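You operate a simulated robot arm through the tools that you are given. There is no shell and no other tool.

The job below is to be done with a simulated two-armed robot. You get a single attempt, and the scene is never put back.

JOB
Hold the orange tub on the pad of the steam table steady with one hand and put the yellow lint brush in it with the other.

The check looks at the end state, three seconds after you hand in, the way a careful person would. Anything else that was tipped, shoved, dropped, spilled or broken makes it a failure.

ROBOT AND FRAMES
Two 6-joint arms with two-finger parallel grippers on one trunk, on a base that moves. Base frame: it is fixed to the floor where the robot stands at the start and does not move with it; the origin is under the middle of the robot, x ahead of it, y to its left, z up; the surface under the hand at the start is at about z = 850. Units: mm, rad, N and s.
The left shoulder is at the start at [280, 185, 980], the right one opposite. With the tool pointing down near the work surface each hand reaches from about 560 to 940 mm from the robot's upright axis, wherever it stands, measured 20 degrees to its own side. Places, roughly: orange tub [500, -3500, 1000]; yellow lint brush (4x7x4 cm) [600, 0, 800]. Payload 1.57 kg a hand.
The TCP of each hand is the grasp point between the finger pads, 30 mm short of the fingertips. In the tool frame z runs along the fingers and y along their closing line. The gripper opens to 80 mm. The fingers are 17 mm wide and 12 mm thick; the gripper's body (40 by 82 mm) begins 80 mm behind the TCP.
Orientation is that of the tool frame in the base frame, as [roll, pitch, yaw] about the fixed x, y, z axes, in that order (R = Rz(yaw) Ry(pitch) Rx(roll)). With the fingers straight down and closing along the base's y, the tool's x points along the base's -x, its y along +y and its z along -z.

CONTROLS
- The arms move only by the tool nudge_tool. It takes "left_targets", "right_targets" or both (then of equal length, played together; a hand with none holds still); each is a list of rows, each a list of 7 numbers: the shift along the base's x, y, z in mm, then the turn, a rotation vector about the base's x, y, z in rad, then the closure, from 0 (fully open) to 1 (shut). In form: [[x, y, z, wx, wy, wz, gripper], ...]. A call has 1 to 20 rows; each row is the pose to reach, as a shift and turn from the pose commanded when the call began. A row lasts 0.2 s, in which the tool goes at most 50 mm and 0.15 rad; a call with a longer step from one row to the next is refused whole, and so is a gripper value outside its range. A pose out of reach is approached as far as the arm can. The call stops where the force on the tool passes 40 N (or 10 N more than at its start, if that is more) or the arm is blocked; 0.2 s more then pass. The fingers move at their own pace (about 153 mm/s each) and stop on an object; they squeeze with about 38 N. The grip force told is the motor's: it shows also when the fingers shut on nothing. Time passes only in rows, and 0.2 s behind the last, so rows that repeat a pose let the fingers close. The reply holds the time, the measured pose of the TCP, the force on the tool along the base axes, the opening and the grip force, in the units named above and with some noise, with the torque about the TCP (base axes, N m) and any sound that the robot's microphone picked up.
- Cameras (640 x 400 px; columns grow to the right, rows downward): "scene" is now at [236.9, 6.8, 1427.7]; the picture's right is [0.05, -1.00, 0.00], its down [-0.70, -0.03, -0.71] and it looks along [0.71, 0.03, -0.70] (base axes); focal length 290 px, centre (320, 200). "left" rides on the left gripper at [72, 7, -122] in its tool frame; the picture's right is [-0.09, 1.00, 0.00], its down [-0.84, -0.08, -0.54] and it looks along [-0.54, -0.05, 0.84] (tool axes); focal length 238 px, centre (320, 200). "right" rides on the right gripper at [72, -7, -122] in its tool frame; the picture's right is [0.09, 1.00, 0.00], its down [-0.84, 0.08, -0.54] and it looks along [-0.54, 0.05, 0.84] (tool axes); focal length 238 px, centre (320, 200). There is no depth. A picture from a camera that has moved, and an enlarged one, comes with that camera's place and axes in the base frame and with its lens. The place of the scene camera against the robot may be out by one fixed shift of up to 12 mm in any direction.
- snapshot(camera): a new picture of that camera. No time passes.
- move_column(by): slides the trunk up (or, below 0, down) by that many mm; the arms and the scene camera ride with it, the base frame stays. It gives what a move gives, with no picture.
- steer(legs): drives the robot by 1 to 6 legs, each [ahead, turn to the left] in mm and rad, along the robot's own axes; the way and the turn of a leg run together, so that a leg with both is an arc; at most 1500 mm and 3.142 rad a leg. The arms and the cameras ride along, it lands a little off, and it stops where it bumps. It gives what a move gives.
- pan_tilt(pan, tilt): turns the head with the scene camera to pan (to the left, within 1.501 rad either way) and tilt (down, from -0.506 to 1.204), counted from straight ahead of the robot. It gives what a move gives.
- enlarge(camera, box): a new picture of the part [left, top, right, bottom] of that camera's present view, enlarged. No time passes.
- hand_in(): hands the job in; it is judged then, once.

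Places have to be worked out from the pictures, the camera data and where the tool is seen. Open the grippers and draw the arms clear of the work before you hand the job in, unless the task says otherwise.

The tools are called after "Request:" as name(argument=value, ...) on one line, values as JSON. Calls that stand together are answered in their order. nudge_tool: Moves the arms, as the interface text tells. Its arguments: {"type":"object","properties":{"left_targets":{"type":"array","items":{"type":"array","items":{"type":"number"}}},"right_targets":{"type":"array","items":{"type":"array","items":{"type":"number"}}}},"required":[]} The other tools are called the same way: move_column (by) moves the trunk up or down; steer (legs) drives the base; pan_tilt (pan, tilt) turns the head that bears the scene camera; snapshot (camera) takes a picture; enlarge (camera, box) takes an enlarged picture of a part of a camera's view; hand_in () hands the job in.

At the start:

```text
time: 0.0
left_ee_pos: [533.6, 287.8, 1088.2]
left_ee_rot: [3.141, 0.001, 3.14]
left_wrist_force: [-0.5, -0.6, -0.3]
left_torque: [0.02, -0.03, 0.0]
left_opening: 80.1
left_gripper_force: 0.1
right_ee_pos: [561.6, -233.6, 1040.7]
right_ee_rot: [3.141, 0.002, 3.141]
right_wrist_force: [0.1, -0.3, -0.7]
right_torque: [0.0, 0.02, 0.0]
right_opening: 79.8
right_gripper_force: 0.1
trunk travel left (down, up): [-675.0, 315.0]
robot x, y, heading: [-0.6, -3.3, -0.001]
head pan, tilt (commanded): [0.049, 0.78]
```

scene: 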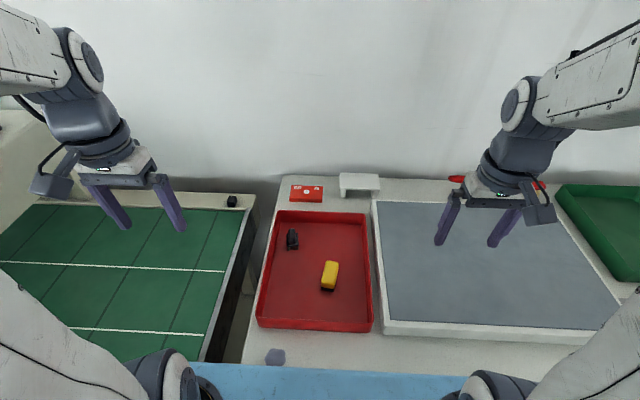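
right: 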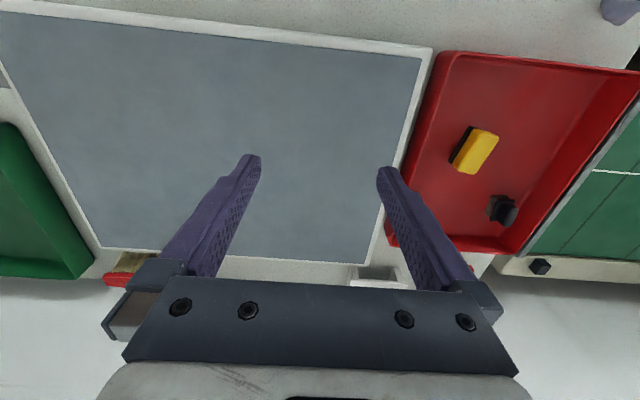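
left: 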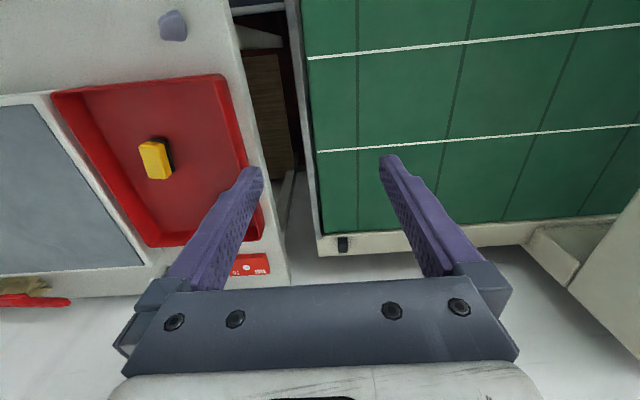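

The yellow lint brush lies in the red tray ahead. I take an enlarged look at it and from the wrist cameras before moving.

Request:
enlarge(camera="scene", box=[240, 170, 400, 370])

Request:
enlarge(camera="right", box=[380, 40, 640, 260])

Request:
enlarge(camera="left", box=[40, 60, 280, 280])

```text
2.00 times, centred on (320, 270) of scene
camera zoom: at [236.9, 6.8, 1427.7], right [0.05, -1.0, 0.0], down [-0.7, -0.03, -0.71], along [0.71, 0.03, -0.7], focal length 581 px, centre (320, 60)
```

zoom: 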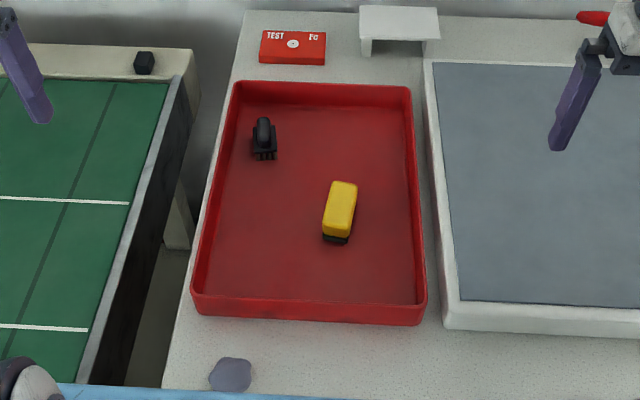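

```text
1.82 times, centred on (510, 150) of right
camera zoom: at [489.1, -240.6, 1162.4], right [-0.09, 1.0, 0.0], down [0.84, 0.08, 0.54], along [0.54, 0.05, -0.84], focal length 433 px, centre (-26, 291)
```

zoom: 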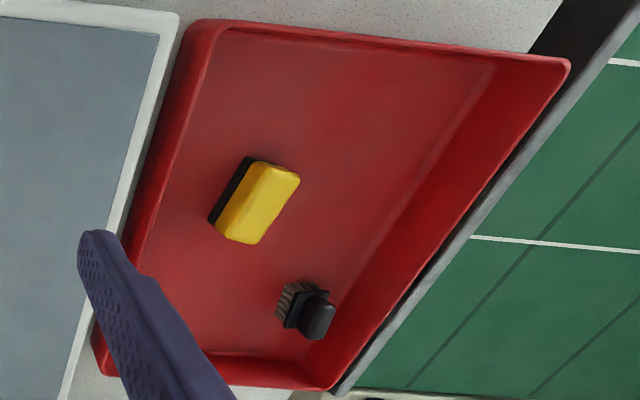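

```text
1.82 times, centred on (160, 170) of left
camera zoom: at [460.8, 295.8, 1210.8], right [0.09, 1.0, 0.0], down [0.84, -0.08, 0.54], along [0.54, -0.05, -0.84], focal length 433 px, centre (611, 254)
```

zoom: 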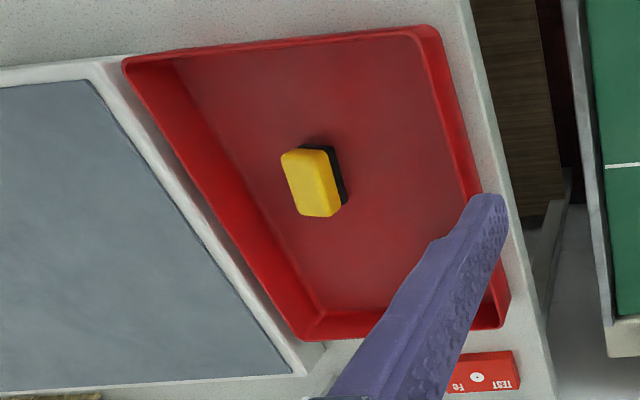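

Triangulating with both wrist cameras puts the brush top's centre at about (598, 0, 832), its long axis turned about -0.27 rad from x. Before choosing a hand I look toward the steam table on the right.

Request:
pan_tilt(pan=-1.45, tilt=0.3)

Request:
snapshot(camera="scene")

```text
time: 1.6
left_ee_pos: [532.7, 287.4, 1088.9]
left_ee_rot: [-3.141, 0.002, 3.14]
left_wrist_force: [0.2, 0.5, -0.7]
left_torque: [-0.01, 0.01, -0.02]
left_opening: 80.0
left_gripper_force: 0.1
right_ee_pos: [561.8, -234.1, 1039.8]
right_ee_rot: [3.14, 0.0, -3.141]
right_wrist_force: [-0.5, 0.2, -0.7]
right_torque: [-0.01, 0.0, 0.02]
right_opening: 79.9
right_gripper_force: 0.0
trunk travel left (down, up): [-675.0, 315.0]
robot x, y, heading: [2.1, -1.7, -0.001]
head pan, tilt (commanded): [-1.45, 0.3]
```

```text
taken
camera scene: at [166.7, -89.9, 1470.4], right [-0.99, -0.12, 0.0], down [-0.04, 0.29, -0.96], along [0.12, -0.95, -0.3], focal length 290 px, centre (320, 200)
```

scene: 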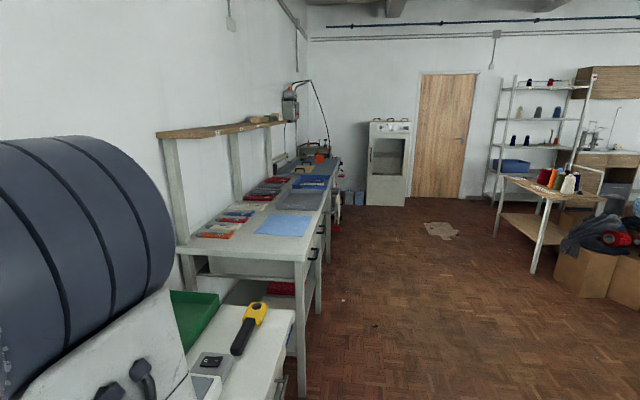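

A row of benches runs along the wall to the right; something orange is visible at the far end of the higher bench. I zoom on it.

Request:
enlarge(camera="scene", box=[250, 110, 370, 220])

Request:
enlarge(camera="scene", box=[140, 180, 380, 400])

```text
3.64 times, centred on (310, 165) of scene
camera zoom: at [166.7, -89.9, 1470.4], right [-0.99, -0.12, 0.0], down [-0.04, 0.29, -0.96], along [0.12, -0.95, -0.3], focal length 1056 px, centre (356, 327)
```

zoom: 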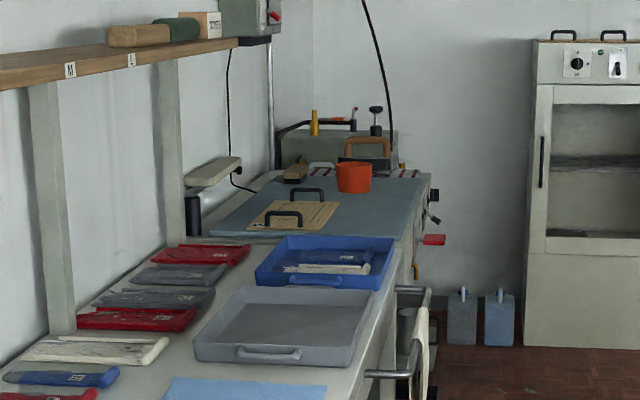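

```text
1.82 times, centred on (260, 290) of scene
camera zoom: at [166.7, -89.9, 1470.4], right [-0.99, -0.12, 0.0], down [-0.04, 0.29, -0.96], along [0.12, -0.95, -0.3], focal length 528 px, centre (429, 36)
```

zoom: 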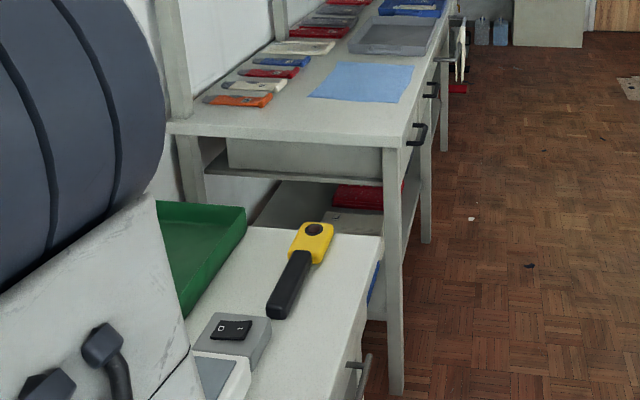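

The orange tub stands near the front edge of the blue pad at the far end. I'll take the brush with the right hand: first move it above the brush with the closing line turned -0.27 rad, and turn the head back to watch.

Request:
pan_tilt(pan=0.0, tilt=0.78)

Request:
nudge_tool(right_targets=[[4, 29, -12, 0, 0, -0.03, 0], [9, 58, -25, 0, 0, -0.07, 0], [13, 88, -37, 0, 0, -0.1, 0], [18, 117, -50, 0, 0, -0.135, 0], [22, 146, -62, 0, 0, -0.17, 0], [27, 175, -75, 0, 0, -0.2, 0], [31, 205, -87, 0, 0, -0.235, 0], [36, 234, -100, 0, 0, -0.27, 0], [36, 234, -100, 0, 0, -0.27, 0]])

Request:
snapshot(camera="scene")

Request:
snapshot(camera="right")

Request:
snapshot(camera="left")

```text
time: 3.2
left_ee_pos: [533.2, 287.4, 1089.6]
left_ee_rot: [3.141, 0.001, 3.142]
left_wrist_force: [-0.7, 0.6, 0.4]
left_torque: [0.01, -0.01, -0.01]
left_opening: 80.0
left_gripper_force: 0.1
right_ee_pos: [562.9, -233.1, 1039.4]
right_ee_rot: [-3.141, 0.001, 3.141]
right_wrist_force: [-0.5, 0.0, -0.3]
right_torque: [0.0, 0.0, -0.01]
right_opening: 80.1
right_gripper_force: 0.0
trunk travel left (down, up): [-675.0, 315.0]
robot x, y, heading: [1.0, 0.3, 0.005]
head pan, tilt (commanded): [0.0, 0.78]
```

```text
time: 5.2
left_ee_pos: [532.8, 287.0, 1087.7]
left_ee_rot: [3.141, 0.0, 3.142]
left_wrist_force: [-1.2, -0.6, 0.6]
left_torque: [-0.02, 0.0, 0.01]
left_opening: 80.1
left_gripper_force: 0.0
right_ee_pos: [598.4, -0.2, 939.7]
right_ee_rot: [3.141, -0.001, 2.871]
right_wrist_force: [-0.2, -0.4, 0.5]
right_torque: [0.03, -0.01, -0.02]
right_opening: 80.1
right_gripper_force: 0.1
trunk travel left (down, up): [-675.0, 315.0]
robot x, y, heading: [-1.1, -3.4, 0.001]
head pan, tilt (commanded): [0.0, 0.78]
```

```text
taken
camera scene: at [237.0, 3.0, 1427.6], right [0.0, -1.0, 0.0], down [-0.7, 0.0, -0.71], along [0.71, 0.0, -0.7], focal length 290 px, centre (320, 200)
```

scene: 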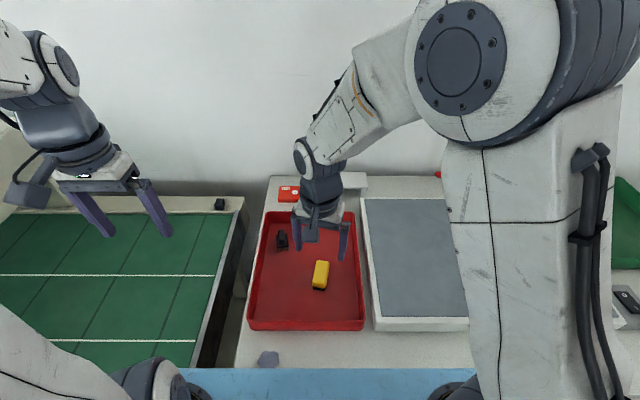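

```text
taken
camera right: at [525.9, 12.8, 1062.9], right [0.18, 0.98, 0.0], down [0.83, -0.15, 0.54], along [0.53, -0.1, -0.84], focal length 238 px, centre (320, 200)
```

right: 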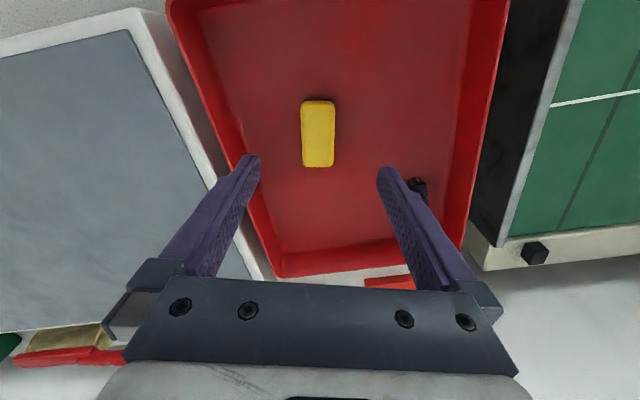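

```text
taken
camera left: at [460.9, 295.9, 1210.7], right [0.09, 1.0, 0.0], down [0.84, -0.08, 0.54], along [0.54, -0.05, -0.84], focal length 238 px, centre (320, 200)
```

left: 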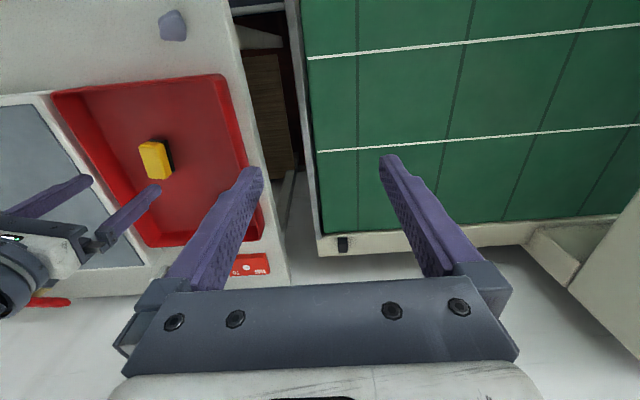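

The brush sits ahead between the fingers. I zoom in to refine its axis and place.

Request:
enlarge(camera="right", box=[270, 80, 370, 180])

Request:
enlarge(camera="scene", box=[240, 200, 380, 340])

Request:
enlarge(camera="left", box=[100, 100, 220, 220])

```text
4.00 times, centred on (320, 130) of right
camera zoom: at [525.9, 12.8, 1062.9], right [0.18, 0.98, 0.0], down [0.83, -0.15, 0.54], along [0.53, -0.1, -0.84], focal length 953 px, centre (320, 480)
```

zoom: 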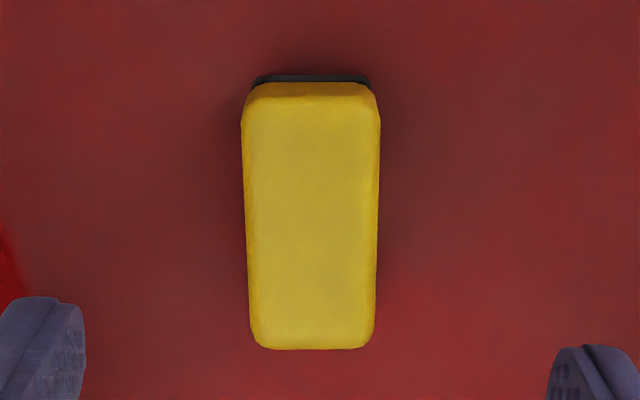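

```text
2.86 times, centred on (310, 270) of scene
camera zoom: at [237.0, 3.0, 1427.6], right [0.0, -1.0, 0.0], down [-0.7, 0.0, -0.71], along [0.71, 0.0, -0.7], focal length 830 px, centre (349, 0)
```

zoom: 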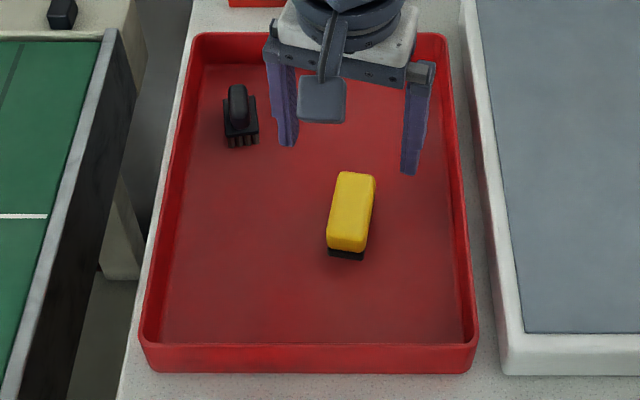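

```text
3.33 times, centred on (160, 160) of left
camera zoom: at [460.9, 295.9, 1210.7], right [0.09, 1.0, 0.0], down [0.84, -0.08, 0.54], along [0.54, -0.05, -0.84], focal length 794 px, centre (853, 333)
```

zoom: 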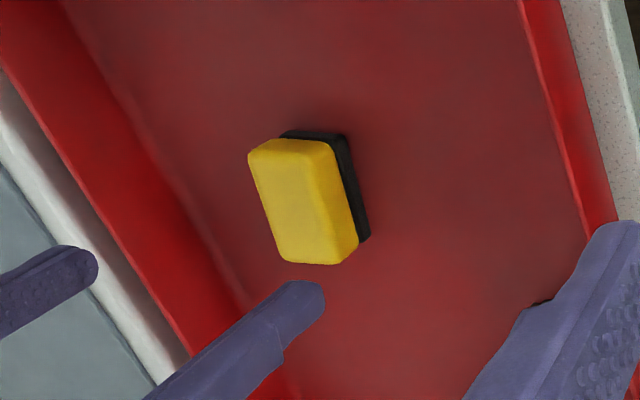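

The refined estimate: brush centre (597, -3.5), top z≈835, axis about -10° so I turn the hand back by 0.10 rad. I descend to TCP z≈848 (fingertips ≈818) and check before going lower.

Request:
nudge_tool(right_targets=[[-0.5, -1, -15, 0, 0, 0.03, 0], [-1, -2, -30, 0, 0, 0.06, 0], [-1, -3, -45, 0, 0, 0.1, 0], [-1, -3.5, -60, 0, 0, 0.1, 0], [-1, -3.5, -75, 0, 0, 0.1, 0], [-1, -3.5, -91, 0, 0, 0.1, 0], [-1, -3.5, -91, 0, 0, 0.1, 0]])

Request:
snapshot(camera="right")

Request:
enlarge(camera="left", box=[60, 80, 260, 260])

Request:
enlarge(camera="scene", box=[260, 210, 380, 330])

```text
time: 6.8
left_ee_pos: [532.3, 287.0, 1087.9]
left_ee_rot: [3.141, 0.0, 3.14]
left_wrist_force: [-0.1, -0.5, 0.6]
left_torque: [0.02, -0.02, 0.02]
left_opening: 80.1
left_gripper_force: 0.1
right_ee_pos: [597.4, -3.7, 847.4]
right_ee_rot: [-3.141, -0.001, 2.973]
right_wrist_force: [0.3, -0.8, -0.5]
right_torque: [0.0, 0.03, 0.01]
right_opening: 80.1
right_gripper_force: 0.0
trunk travel left (down, up): [-675.0, 315.0]
robot x, y, heading: [-0.1, -2.2, 0.001]
head pan, tilt (commanded): [0.0, 0.78]
```

```text
taken
camera right: at [524.1, 1.8, 971.3], right [0.08, 1.0, 0.0], down [0.84, -0.07, 0.54], along [0.54, -0.04, -0.84], focal length 238 px, centre (320, 200)
```

right: 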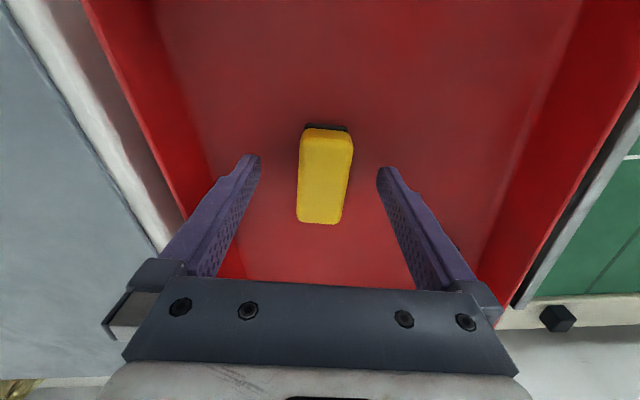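

```text
2.22 times, centred on (160, 170) of left
camera zoom: at [460.9, 295.8, 1210.7], right [0.09, 1.0, 0.0], down [0.84, -0.08, 0.54], along [0.54, -0.05, -0.84], focal length 530 px, centre (676, 267)
```

zoom: 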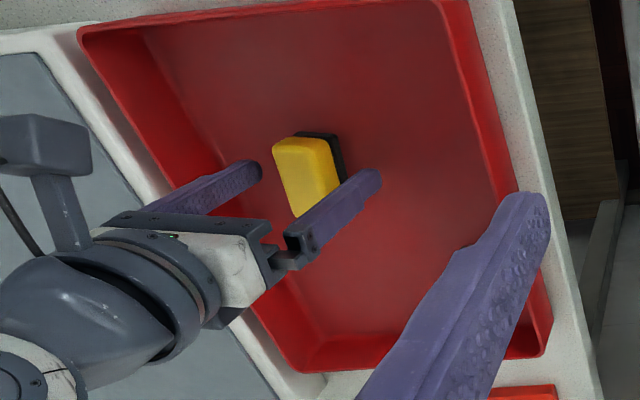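

```text
3.33 times, centred on (320, 270) of scene
camera zoom: at [237.0, 2.9, 1427.6], right [0.0, -1.0, 0.0], down [-0.7, 0.0, -0.71], along [0.71, 0.0, -0.7], focal length 968 px, centre (320, -33)
```

zoom: 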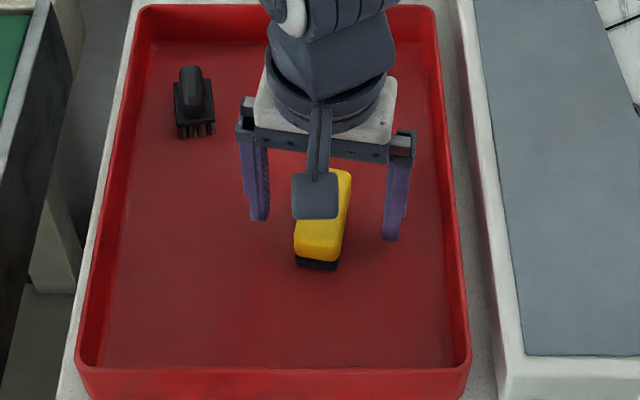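

The fingers straddle the brush with room on both sides; it is turned slightly less (-8°) and about 4 mm nearer. I correct, lower to TCP z≈840 and close.

Request:
nudge_tool(right_targets=[[-2, 1, -2, 0, 0, 0.015, 0], [-4, 2, -4, 0, 0, 0.03, 0], [-4, 2, -6, 0, 0, 0.03, 0], [-4, 2, -7.5, 0, 0, 0.03, 0], [-4, 2, -7.5, 0, 0, 0.03, 0.4], [-4, 2, -7.5, 0, 0, 0.03, 0.7], [-4, 2, -7.5, 0, 0, 0.03, 1], [-4, 2, -7.5, 0, 0, 0.03, 1], [-4, 2, -7.5, 0, 0, 0.03, 1]])

Request:
snapshot(camera="right")

Request:
enlarge(camera="left", box=[60, 80, 260, 260])

```text
time: 8.8
left_ee_pos: [533.5, 287.3, 1088.0]
left_ee_rot: [3.142, 0.0, 3.141]
left_wrist_force: [-0.6, -0.1, 0.4]
left_torque: [-0.02, -0.01, 0.01]
left_opening: 80.1
left_gripper_force: 0.1
right_ee_pos: [593.8, -1.5, 841.4]
right_ee_rot: [-3.141, 0.0, 3.002]
right_wrist_force: [-0.1, 0.0, -0.2]
right_torque: [0.0, 0.02, -0.02]
right_opening: 31.0
right_gripper_force: 37.8
trunk travel left (down, up): [-675.0, 315.0]
robot x, y, heading: [-1.5, 3.7, 0.001]
head pan, tilt (commanded): [0.0, 0.78]
```

```text
taken
camera right: at [519.8, 1.9, 964.1], right [0.05, 1.0, 0.0], down [0.84, -0.04, 0.54], along [0.54, -0.03, -0.84], focal length 238 px, centre (320, 200)
```

right: 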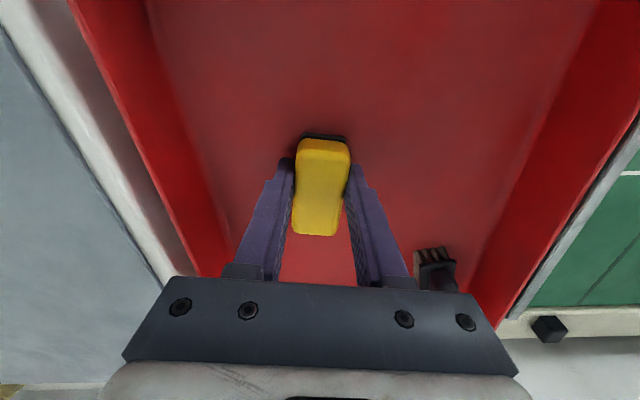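

```text
2.22 times, centred on (160, 170) of left
camera zoom: at [460.8, 295.8, 1210.7], right [0.09, 1.0, 0.0], down [0.84, -0.08, 0.54], along [0.54, -0.05, -0.84], focal length 530 px, centre (676, 267)
```

zoom: 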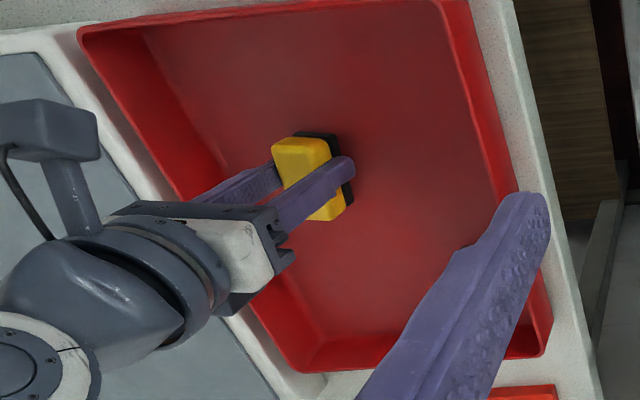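

The fingers stopped at 31 mm with 38 N – the brush is gripped. I lift gently straight up and check.

Request:
nudge_tool(right_targets=[[0, 0, 6, 0, 0, 0, 1], [0, 0, 14, 0, 0, 0, 1], [0, 0, 28, 0, 0, 0, 1], [0, 0, 46, 0, 0, 0, 1], [0, 0, 70, 0, 0, 0, 1], [0, 0, 95, 0, 0, 0, 1], [0, 0, 120, 0, 0, 0, 1], [0, 0, 120, 0, 0, 0, 1]])

Request:
snapshot(camera="right")

Request:
snapshot(camera="left")

Request:
snapshot(camera="scene")

```text
time: 10.6
left_ee_pos: [533.0, 287.1, 1088.8]
left_ee_rot: [3.141, -0.001, -3.141]
left_wrist_force: [0.4, -0.4, 0.0]
left_torque: [0.01, 0.0, -0.03]
left_opening: 80.2
left_gripper_force: 0.0
right_ee_pos: [594.1, -1.0, 961.9]
right_ee_rot: [3.14, -0.001, 3.001]
right_wrist_force: [-0.1, 1.2, -0.3]
right_torque: [-0.03, 0.01, 0.01]
right_opening: 30.9
right_gripper_force: 38.5
trunk travel left (down, up): [-675.0, 315.0]
robot x, y, heading: [1.3, -0.2, 0.002]
head pan, tilt (commanded): [0.0, 0.78]
```

```text
taken
camera right: at [520.1, 1.1, 1084.3], right [0.05, 1.0, 0.0], down [0.84, -0.04, 0.54], along [0.54, -0.03, -0.84], focal length 238 px, centre (320, 200)
```

right: 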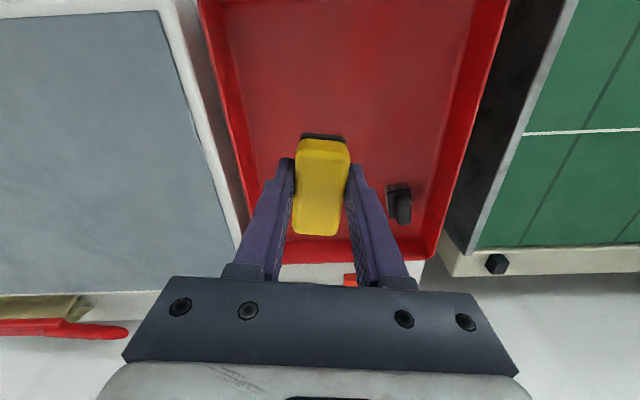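

```text
taken
camera left: at [460.8, 295.8, 1210.8], right [0.09, 1.0, 0.0], down [0.84, -0.08, 0.54], along [0.54, -0.05, -0.84], focal length 238 px, centre (320, 200)
```

left: 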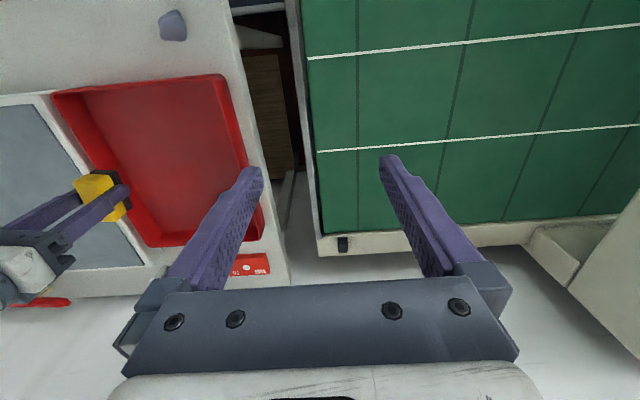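

```text
taken
camera scene: at [236.9, 2.8, 1427.7], right [0.0, -1.0, 0.0], down [-0.7, 0.0, -0.71], along [0.71, 0.0, -0.7], focal length 290 px, centre (320, 200)
```

scene: 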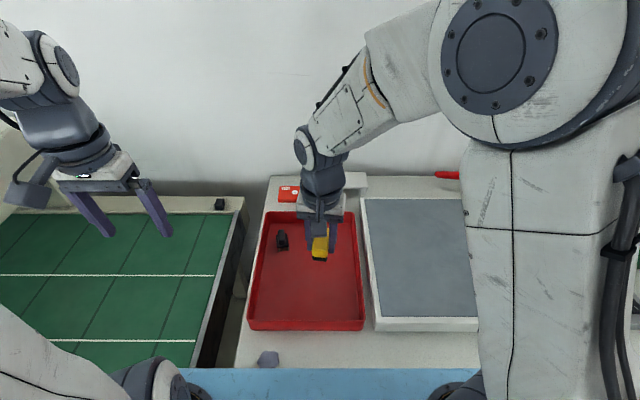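

The brush came up firmly held and nothing else moved. I raise the right hand to a travel pose beside its shoulder and raise the trunk by 200 mm before backing away.

Request:
nudge_tool(right_targets=[[-3, -20, 20, 0, 0, 0.02, 1], [-7, -45, 40, 0, 0, 0.04, 1], [-11, -75, 60, 0, 0, 0.06, 1], [-15, -105, 80, 0, 0, 0.08, 1], [-20, -140, 95, 0, 0, 0.1, 1], [-25, -172, 110, 0, 0, 0.12, 1], [-30, -205, 120, 0, 0, 0.13, 1], [-34, -234, 128, 0, 0, 0.14, 1], [-34, -234, 128, 0, 0, 0.14, 1]])

Request:
move_column(by=200)

Request:
pan_tilt(pan=-1.5, tilt=0.5)

Request:
snapshot(camera="scene")

Request:
snapshot(camera="right")

```text
time: 12.6
left_ee_pos: [533.0, 287.4, 1087.5]
left_ee_rot: [3.141, 0.001, 3.142]
left_wrist_force: [0.2, -0.1, -0.3]
left_torque: [0.01, -0.02, 0.0]
left_opening: 80.1
left_gripper_force: 0.1
right_ee_pos: [558.4, -236.1, 1089.5]
right_ee_rot: [3.141, 0.001, -3.14]
right_wrist_force: [0.7, -0.3, -1.0]
right_torque: [0.01, 0.02, 0.01]
right_opening: 31.0
right_gripper_force: 37.8
trunk travel left (down, up): [-675.0, 315.0]
robot x, y, heading: [3.4, 1.0, 0.003]
head pan, tilt (commanded): [0.0, 0.78]
```

```text
time: 14.7
left_ee_pos: [533.0, 288.2, 1287.5]
left_ee_rot: [3.14, -0.001, -3.141]
left_wrist_force: [0.2, 0.4, 0.0]
left_torque: [-0.01, 0.03, -0.01]
left_opening: 80.2
left_gripper_force: 0.0
right_ee_pos: [559.6, -234.7, 1289.3]
right_ee_rot: [-3.14, 0.002, -3.141]
right_wrist_force: [-0.5, -0.6, -0.5]
right_torque: [-0.02, -0.01, 0.03]
right_opening: 31.0
right_gripper_force: 38.1
trunk travel left (down, up): [-875.0, 115.0]
robot x, y, heading: [-3.7, -0.1, -0.001]
head pan, tilt (commanded): [0.0, 0.78]
```

```text
time: 16.3
left_ee_pos: [533.3, 287.2, 1288.0]
left_ee_rot: [-3.141, 0.0, -3.141]
left_wrist_force: [-0.6, 0.5, 0.3]
left_torque: [0.01, -0.02, -0.03]
left_opening: 79.8
left_gripper_force: 0.1
right_ee_pos: [559.6, -235.1, 1290.0]
right_ee_rot: [-3.142, 0.0, -3.141]
right_wrist_force: [-0.3, 0.8, -0.3]
right_torque: [-0.03, -0.01, 0.02]
right_opening: 31.2
right_gripper_force: 38.1
trunk travel left (down, up): [-875.0, 115.0]
robot x, y, heading: [3.8, -0.8, -0.003]
head pan, tilt (commanded): [-1.499, 0.499]
```

```text
taken
camera scene: at [162.0, -88.0, 1652.0], right [-1.0, -0.07, 0.0], down [-0.03, 0.48, -0.88], along [0.06, -0.88, -0.48], focal length 290 px, centre (320, 200)
```

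scene: 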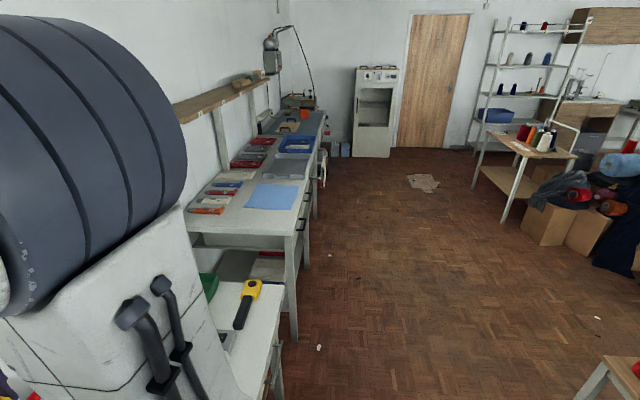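

```text
taken
camera right: at [486.2, -242.3, 1411.7], right [-0.09, 1.0, 0.0], down [0.84, 0.08, 0.54], along [0.54, 0.05, -0.84], focal length 238 px, centre (320, 200)
```

right: 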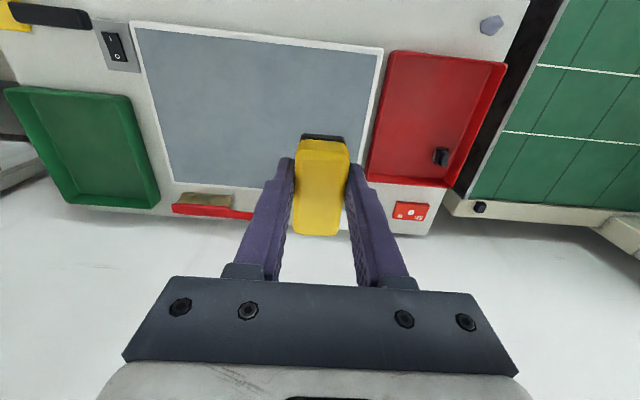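

The way along the benches looks open, but a table stands at the picture's lower right (about x≈-750, y≈-700) and a rag lies on the floor near (-1000, -3700). I look lower to see them better before driving.

Request:
pan_tilt(pan=-1.5, tilt=1.1)

Request:
snapshot(camera="scene")

Request:
pan_tilt(pan=1.5, tilt=0.6)

Request:
snapshot(camera="scene")

```text
time: 17.3
left_ee_pos: [533.1, 287.6, 1288.8]
left_ee_rot: [-3.141, 0.0, 3.142]
left_wrist_force: [-0.4, -0.7, 0.9]
left_torque: [-0.01, -0.01, 0.0]
left_opening: 79.8
left_gripper_force: 0.0
right_ee_pos: [558.0, -234.4, 1290.0]
right_ee_rot: [-3.139, 0.0, -3.14]
right_wrist_force: [0.7, 0.2, -0.9]
right_torque: [0.0, 0.01, 0.0]
right_opening: 30.9
right_gripper_force: 38.4
trunk travel left (down, up): [-875.0, 115.0]
robot x, y, heading: [-1.1, -0.1, -0.001]
head pan, tilt (commanded): [-1.499, 1.1]
```

```text
taken
camera scene: at [159.9, -60.2, 1604.4], right [-1.0, -0.07, 0.0], down [-0.06, 0.89, -0.45], along [0.03, -0.45, -0.89], focal length 290 px, centre (320, 200)
```

scene: 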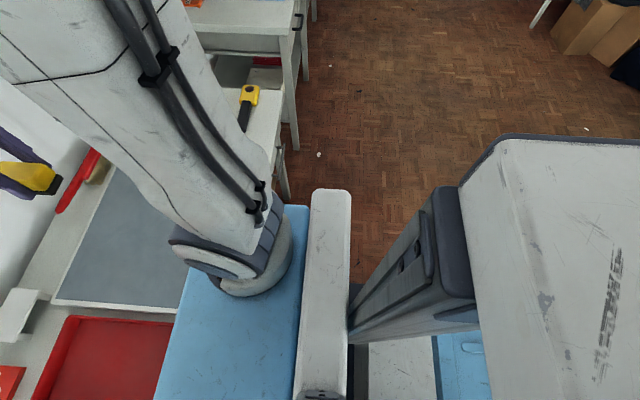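

```text
time: 19.9
left_ee_pos: [533.2, 287.4, 1288.9]
left_ee_rot: [3.141, 0.0, 3.141]
left_wrist_force: [0.9, 0.2, -0.6]
left_torque: [-0.01, 0.0, 0.01]
left_opening: 80.1
left_gripper_force: 0.1
right_ee_pos: [559.5, -235.0, 1289.5]
right_ee_rot: [-3.139, 0.0, -3.141]
right_wrist_force: [0.2, -0.4, -1.1]
right_torque: [-0.01, 0.01, 0.01]
right_opening: 31.1
right_gripper_force: 38.3
trunk travel left (down, up): [-875.0, 115.0]
robot x, y, heading: [-1.5, 1.2, -0.005]
head pan, tilt (commanded): [1.499, 0.6]
```

```text
taken
camera scene: at [161.8, 91.0, 1643.0], right [1.0, -0.07, 0.0], down [-0.04, -0.56, -0.83], along [0.06, 0.82, -0.56], focal length 290 px, centre (320, 200)
```

scene: 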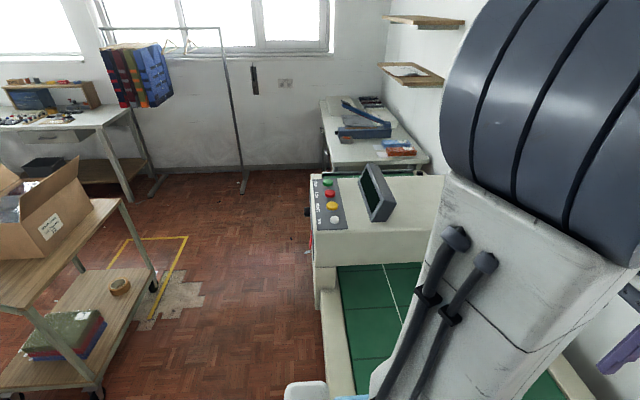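

To the left a cart stands well behind (x<-780, y>900). I take one more look right at medium tilt to locate the small table there.

Request:
pan_tilt(pan=-1.5, tilt=0.72)

Request:
snapshot(camera="scene")

```text
time: 22.5
left_ee_pos: [533.2, 287.4, 1288.3]
left_ee_rot: [-3.141, 0.0, -3.141]
left_wrist_force: [-0.7, 0.5, 0.3]
left_torque: [0.01, 0.01, 0.02]
left_opening: 79.9
left_gripper_force: 0.1
right_ee_pos: [559.3, -235.6, 1289.2]
right_ee_rot: [3.141, 0.001, 3.141]
right_wrist_force: [-0.3, -0.2, -0.2]
right_torque: [0.01, 0.02, 0.03]
right_opening: 30.9
right_gripper_force: 38.0
trunk travel left (down, up): [-875.0, 115.0]
robot x, y, heading: [0.6, 2.4, -0.002]
head pan, tilt (commanded): [-1.499, 0.721]
```

```text
taken
camera scene: at [161.5, -81.1, 1632.6], right [-1.0, -0.07, 0.0], down [-0.05, 0.66, -0.75], along [0.05, -0.75, -0.66], focal length 290 px, centre (320, 200)
```

scene: 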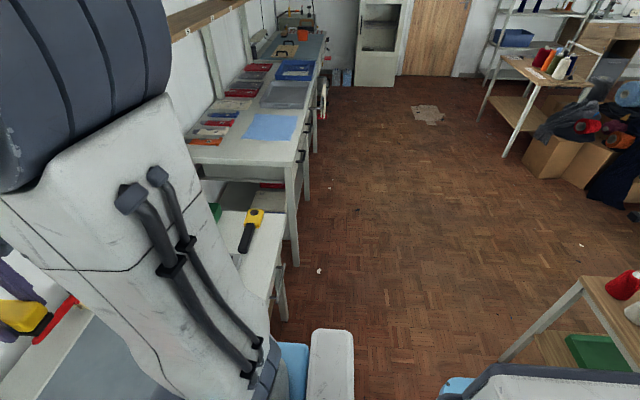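

The small table's near corner is at about (-740, -735), so I keep the route at x≈-250: back off 250 mm first, then check.

Request:
steer(legs=[[-250, 0]])

Request:
snapshot(camera="scene")

```text
time: 24.4
left_ee_pos: [280.9, 287.7, 1287.7]
left_ee_rot: [-3.141, -0.001, -3.14]
left_wrist_force: [-0.7, 0.6, -0.7]
left_torque: [-0.05, 0.01, 0.0]
left_opening: 80.0
left_gripper_force: 0.0
right_ee_pos: [308.6, -233.9, 1290.2]
right_ee_rot: [-3.141, 0.001, -3.137]
right_wrist_force: [-0.2, 0.1, -1.0]
right_torque: [-0.01, 0.02, -0.01]
right_opening: 30.7
right_gripper_force: 38.2
trunk travel left (down, up): [-875.0, 115.0]
robot x, y, heading: [-247.5, -0.6, 0.006]
head pan, tilt (commanded): [-1.499, 0.721]
```

```text
taken
camera scene: at [-89.2, -81.0, 1632.6], right [-1.0, -0.07, 0.0], down [-0.05, 0.66, -0.75], along [0.06, -0.75, -0.66], focal length 290 px, centre (320, 200)
```

scene: 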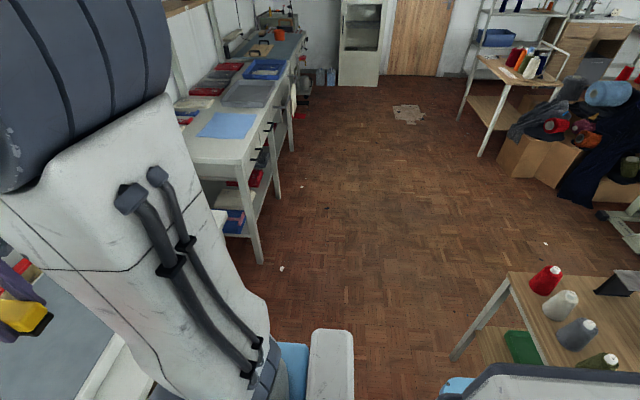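

The spool table's edge is at about x=-700; to balance clearance for turning I go forward 100 mm to x≈-150, then turn right by a quarter turn.

Request:
steer(legs=[[90, 0], [0, -0.8]])

Request:
pan_tilt(pan=-1.2, tilt=0.7)

Request:
snapshot(camera="scene")

```text
time: 27.6
left_ee_pos: [414.8, -181.9, 1288.0]
left_ee_rot: [-3.141, 0.0, 2.342]
left_wrist_force: [0.4, -0.5, 0.5]
left_torque: [0.01, 0.02, -0.01]
left_opening: 80.0
left_gripper_force: 0.1
right_ee_pos: [59.9, -563.7, 1290.6]
right_ee_rot: [-3.141, 0.0, 2.343]
right_wrist_force: [0.3, 0.2, -0.8]
right_torque: [0.01, 0.01, 0.03]
right_opening: 30.8
right_gripper_force: 38.1
trunk travel left (down, up): [-875.0, 115.0]
robot x, y, heading: [-159.7, 0.8, -0.799]
head pan, tilt (commanded): [-1.499, 0.721]
```

```text
time: 28.4
left_ee_pos: [416.4, -181.4, 1288.1]
left_ee_rot: [-3.141, 0.0, 2.342]
left_wrist_force: [-0.2, 0.8, -0.9]
left_torque: [0.01, -0.01, 0.0]
left_opening: 80.1
left_gripper_force: 0.2
right_ee_pos: [60.5, -564.8, 1288.2]
right_ee_rot: [-3.141, -0.001, 2.343]
right_wrist_force: [0.1, 0.4, -0.7]
right_torque: [-0.03, 0.03, 0.03]
right_opening: 30.8
right_gripper_force: 37.8
trunk travel left (down, up): [-875.0, 115.0]
robot x, y, heading: [-158.6, -3.3, -0.804]
head pan, tilt (commanded): [-1.201, 0.7]
```

```text
taken
camera scene: at [-90.2, -189.3, 1634.3], right [-0.91, 0.42, 0.0], down [0.27, 0.59, -0.76], along [-0.32, -0.69, -0.64], focal length 290 px, centre (320, 200)
```

scene: 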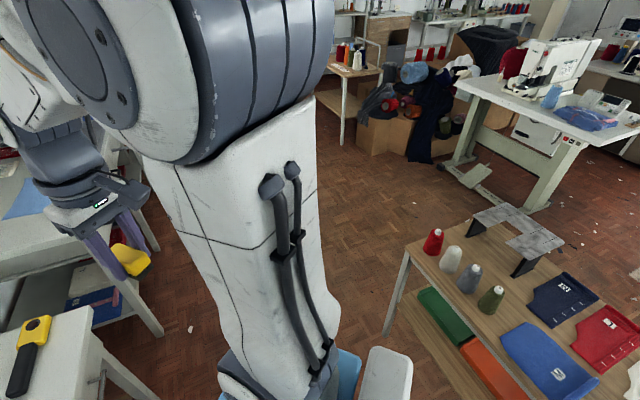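

No bump; brush still held. I complete the turn to face -y and look ahead along the route.

Request:
steer(legs=[[0, -0.767]])

Request:
pan_tilt(pan=0.0, tilt=0.45)

Request:
snapshot(camera="scene")

```text
time: 30.8
left_ee_pos: [127.9, -531.2, 1287.6]
left_ee_rot: [-3.141, 0.0, 1.577]
left_wrist_force: [-0.4, -0.3, -0.7]
left_torque: [-0.02, 0.03, 0.0]
left_opening: 80.2
left_gripper_force: 0.0
right_ee_pos: [-393.7, -560.2, 1289.5]
right_ee_rot: [-3.141, 0.0, 1.575]
right_wrist_force: [0.6, -0.3, 0.1]
right_torque: [-0.02, 0.0, -0.02]
right_opening: 31.1
right_gripper_force: 37.8
trunk travel left (down, up): [-875.0, 115.0]
robot x, y, heading: [-164.5, 1.4, -1.568]
head pan, tilt (commanded): [-1.201, 0.7]
```

```text
time: 32.2
left_ee_pos: [129.5, -530.8, 1289.1]
left_ee_rot: [3.141, -0.002, 1.577]
left_wrist_force: [0.0, 1.4, -0.2]
left_torque: [-0.01, 0.0, -0.02]
left_opening: 80.3
left_gripper_force: 0.0
right_ee_pos: [-393.6, -560.7, 1289.2]
right_ee_rot: [-3.141, 0.0, 1.579]
right_wrist_force: [-0.8, 0.2, -0.8]
right_torque: [-0.01, -0.02, -0.02]
right_opening: 30.9
right_gripper_force: 37.8
trunk travel left (down, up): [-875.0, 115.0]
robot x, y, heading: [-163.7, 2.0, -1.567]
head pan, tilt (commanded): [0.0, 0.45]
```

```text
taken
camera scene: at [-165.4, -249.3, 1656.5], right [-1.0, 0.0, 0.0], down [0.0, 0.44, -0.9], along [0.0, -0.9, -0.44], focal length 290 px, centre (320, 200)
```

scene: 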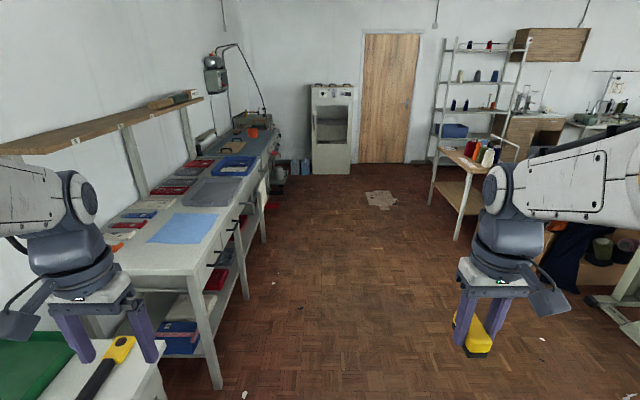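

The lane at x≈-165 is clear; the rag lies off at x≈-940. I drive 2×1400 mm ahead and check again.

Request:
steer(legs=[[1400, 0], [1400, 0]])

Request:
snapshot(camera="scene")

Request:
pan_tilt(pan=0.7, tilt=0.6)

Request:
snapshot(camera="scene")

```text
time: 45.8
left_ee_pos: [140.7, -3338.1, 1287.8]
left_ee_rot: [-3.141, 0.002, 1.576]
left_wrist_force: [0.3, -0.8, 0.4]
left_torque: [-0.03, -0.01, -0.01]
left_opening: 80.1
left_gripper_force: 0.2
right_ee_pos: [-382.3, -3366.3, 1289.0]
right_ee_rot: [-3.142, 0.001, 1.577]
right_wrist_force: [-0.4, 0.3, -0.7]
right_torque: [0.02, 0.0, -0.01]
right_opening: 30.7
right_gripper_force: 38.3
trunk travel left (down, up): [-875.0, 115.0]
robot x, y, heading: [-146.7, -2805.7, -1.568]
head pan, tilt (commanded): [0.0, 0.45]
```

```text
taken
camera scene: at [-153.9, -3055.9, 1656.5], right [-1.0, 0.0, 0.0], down [0.0, 0.44, -0.9], along [0.0, -0.9, -0.44], focal length 290 px, centre (320, 200)
```

scene: 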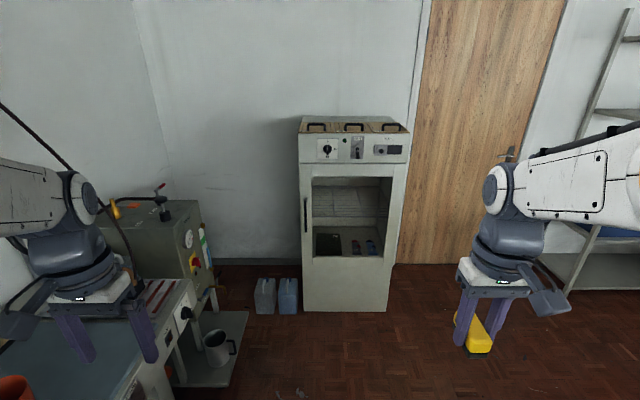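

```text
time: 46.8
left_ee_pos: [140.5, -3337.4, 1287.9]
left_ee_rot: [-3.141, 0.0, 1.576]
left_wrist_force: [-0.1, 0.7, 0.0]
left_torque: [-0.03, 0.0, 0.0]
left_opening: 79.9
left_gripper_force: 0.0
right_ee_pos: [-382.0, -3366.1, 1289.3]
right_ee_rot: [3.141, 0.0, 1.577]
right_wrist_force: [0.5, 0.6, -0.4]
right_torque: [-0.04, 0.02, -0.03]
right_opening: 30.8
right_gripper_force: 38.1
trunk travel left (down, up): [-875.0, 115.0]
robot x, y, heading: [-151.0, -2806.2, -1.57]
head pan, tilt (commanded): [0.7, 0.6]
```

```text
taken
camera scene: at [-97.0, -3031.6, 1643.0], right [-0.76, -0.65, 0.0], down [-0.36, 0.43, -0.83], along [0.53, -0.63, -0.56], focal length 290 px, centre (320, 200)
```

scene: 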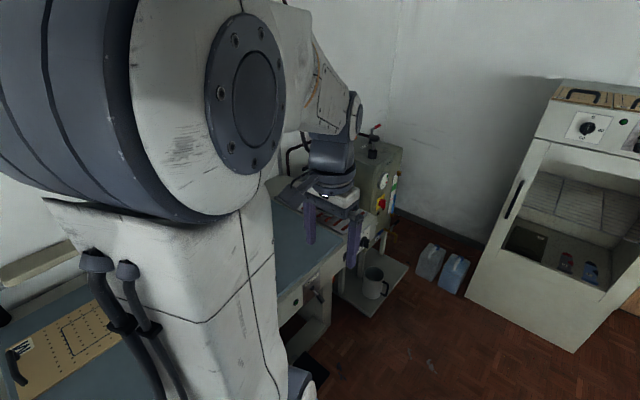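

Still clear ahead. The tub seems to be around (605, -3510, 905). I drive another 700 mm, then look before turning left to face the steam table.

Request:
steer(legs=[[700, 0]])

Request:
pan_tilt(pan=1.4, tilt=0.7)

Request:
snapshot(camera="scene")

Request:
pan_tilt(pan=0.3, tilt=0.4)

Request:
snapshot(camera="scene")

```text
time: 50.7
left_ee_pos: [143.5, -4044.1, 1287.7]
left_ee_rot: [3.14, 0.0, 1.576]
left_wrist_force: [0.2, 0.0, -0.1]
left_torque: [-0.02, 0.04, -0.01]
left_opening: 80.4
left_gripper_force: 0.1
right_ee_pos: [-381.0, -4072.7, 1288.5]
right_ee_rot: [3.14, 0.002, 1.577]
right_wrist_force: [-0.3, -0.4, 0.3]
right_torque: [-0.03, 0.01, -0.04]
right_opening: 31.1
right_gripper_force: 38.3
trunk travel left (down, up): [-875.0, 115.0]
robot x, y, heading: [-148.3, -3514.8, -1.57]
head pan, tilt (commanded): [0.7, 0.6]
```

```text
time: 51.8
left_ee_pos: [143.5, -4043.7, 1288.8]
left_ee_rot: [-3.14, 0.0, 1.575]
left_wrist_force: [0.5, -0.7, 0.2]
left_torque: [0.03, -0.01, 0.02]
left_opening: 80.0
left_gripper_force: 0.1
right_ee_pos: [-381.3, -4072.9, 1289.3]
right_ee_rot: [-3.141, 0.0, 1.577]
right_wrist_force: [0.4, -0.4, -1.1]
right_torque: [0.0, -0.03, -0.01]
right_opening: 30.9
right_gripper_force: 37.8
trunk travel left (down, up): [-875.0, 115.0]
robot x, y, heading: [-145.7, -3513.3, -1.569]
head pan, tilt (commanded): [1.4, 0.7]
```

```text
taken
camera scene: at [-68.4, -3684.3, 1634.3], right [-0.17, -0.99, 0.0], down [-0.63, 0.11, -0.77], along [0.75, -0.13, -0.64], focal length 290 px, centre (320, 200)
```

scene: 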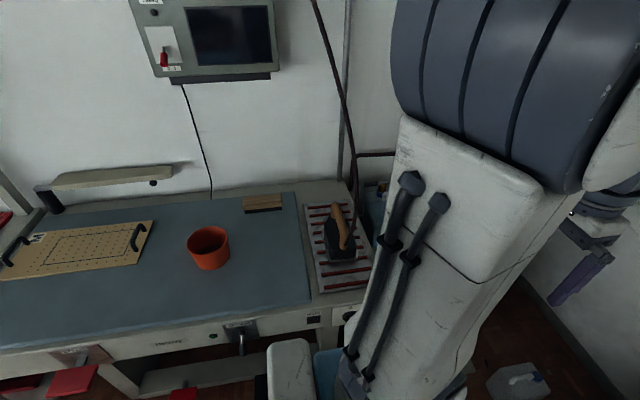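

```text
time: 53.1
left_ee_pos: [143.0, -4043.2, 1288.6]
left_ee_rot: [-3.141, 0.001, 1.577]
left_wrist_force: [0.6, -0.5, 0.4]
left_torque: [0.02, -0.02, -0.02]
left_opening: 80.0
left_gripper_force: 0.1
right_ee_pos: [-380.4, -4072.8, 1288.6]
right_ee_rot: [-3.14, 0.0, 1.576]
right_wrist_force: [-0.2, 0.5, -0.4]
right_torque: [-0.03, -0.01, 0.01]
right_opening: 30.8
right_gripper_force: 37.7
trunk travel left (down, up): [-875.0, 115.0]
robot x, y, heading: [-146.3, -3511.6, -1.569]
head pan, tilt (commanded): [0.3, 0.4]
```

```text
taken
camera scene: at [-124.4, -3758.4, 1661.2], right [-0.95, -0.3, 0.0], down [-0.12, 0.37, -0.92], along [0.28, -0.88, -0.39], focal length 290 px, centre (320, 200)
```

scene: 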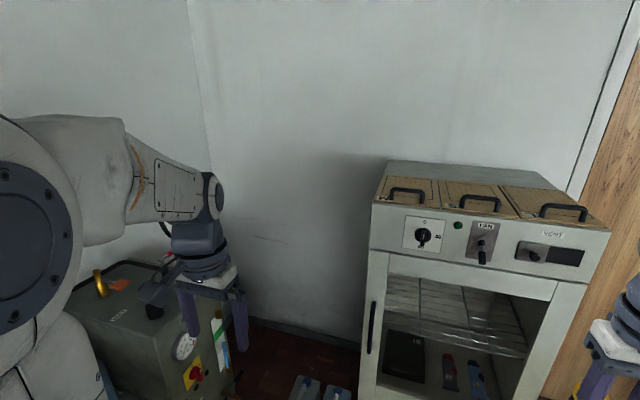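

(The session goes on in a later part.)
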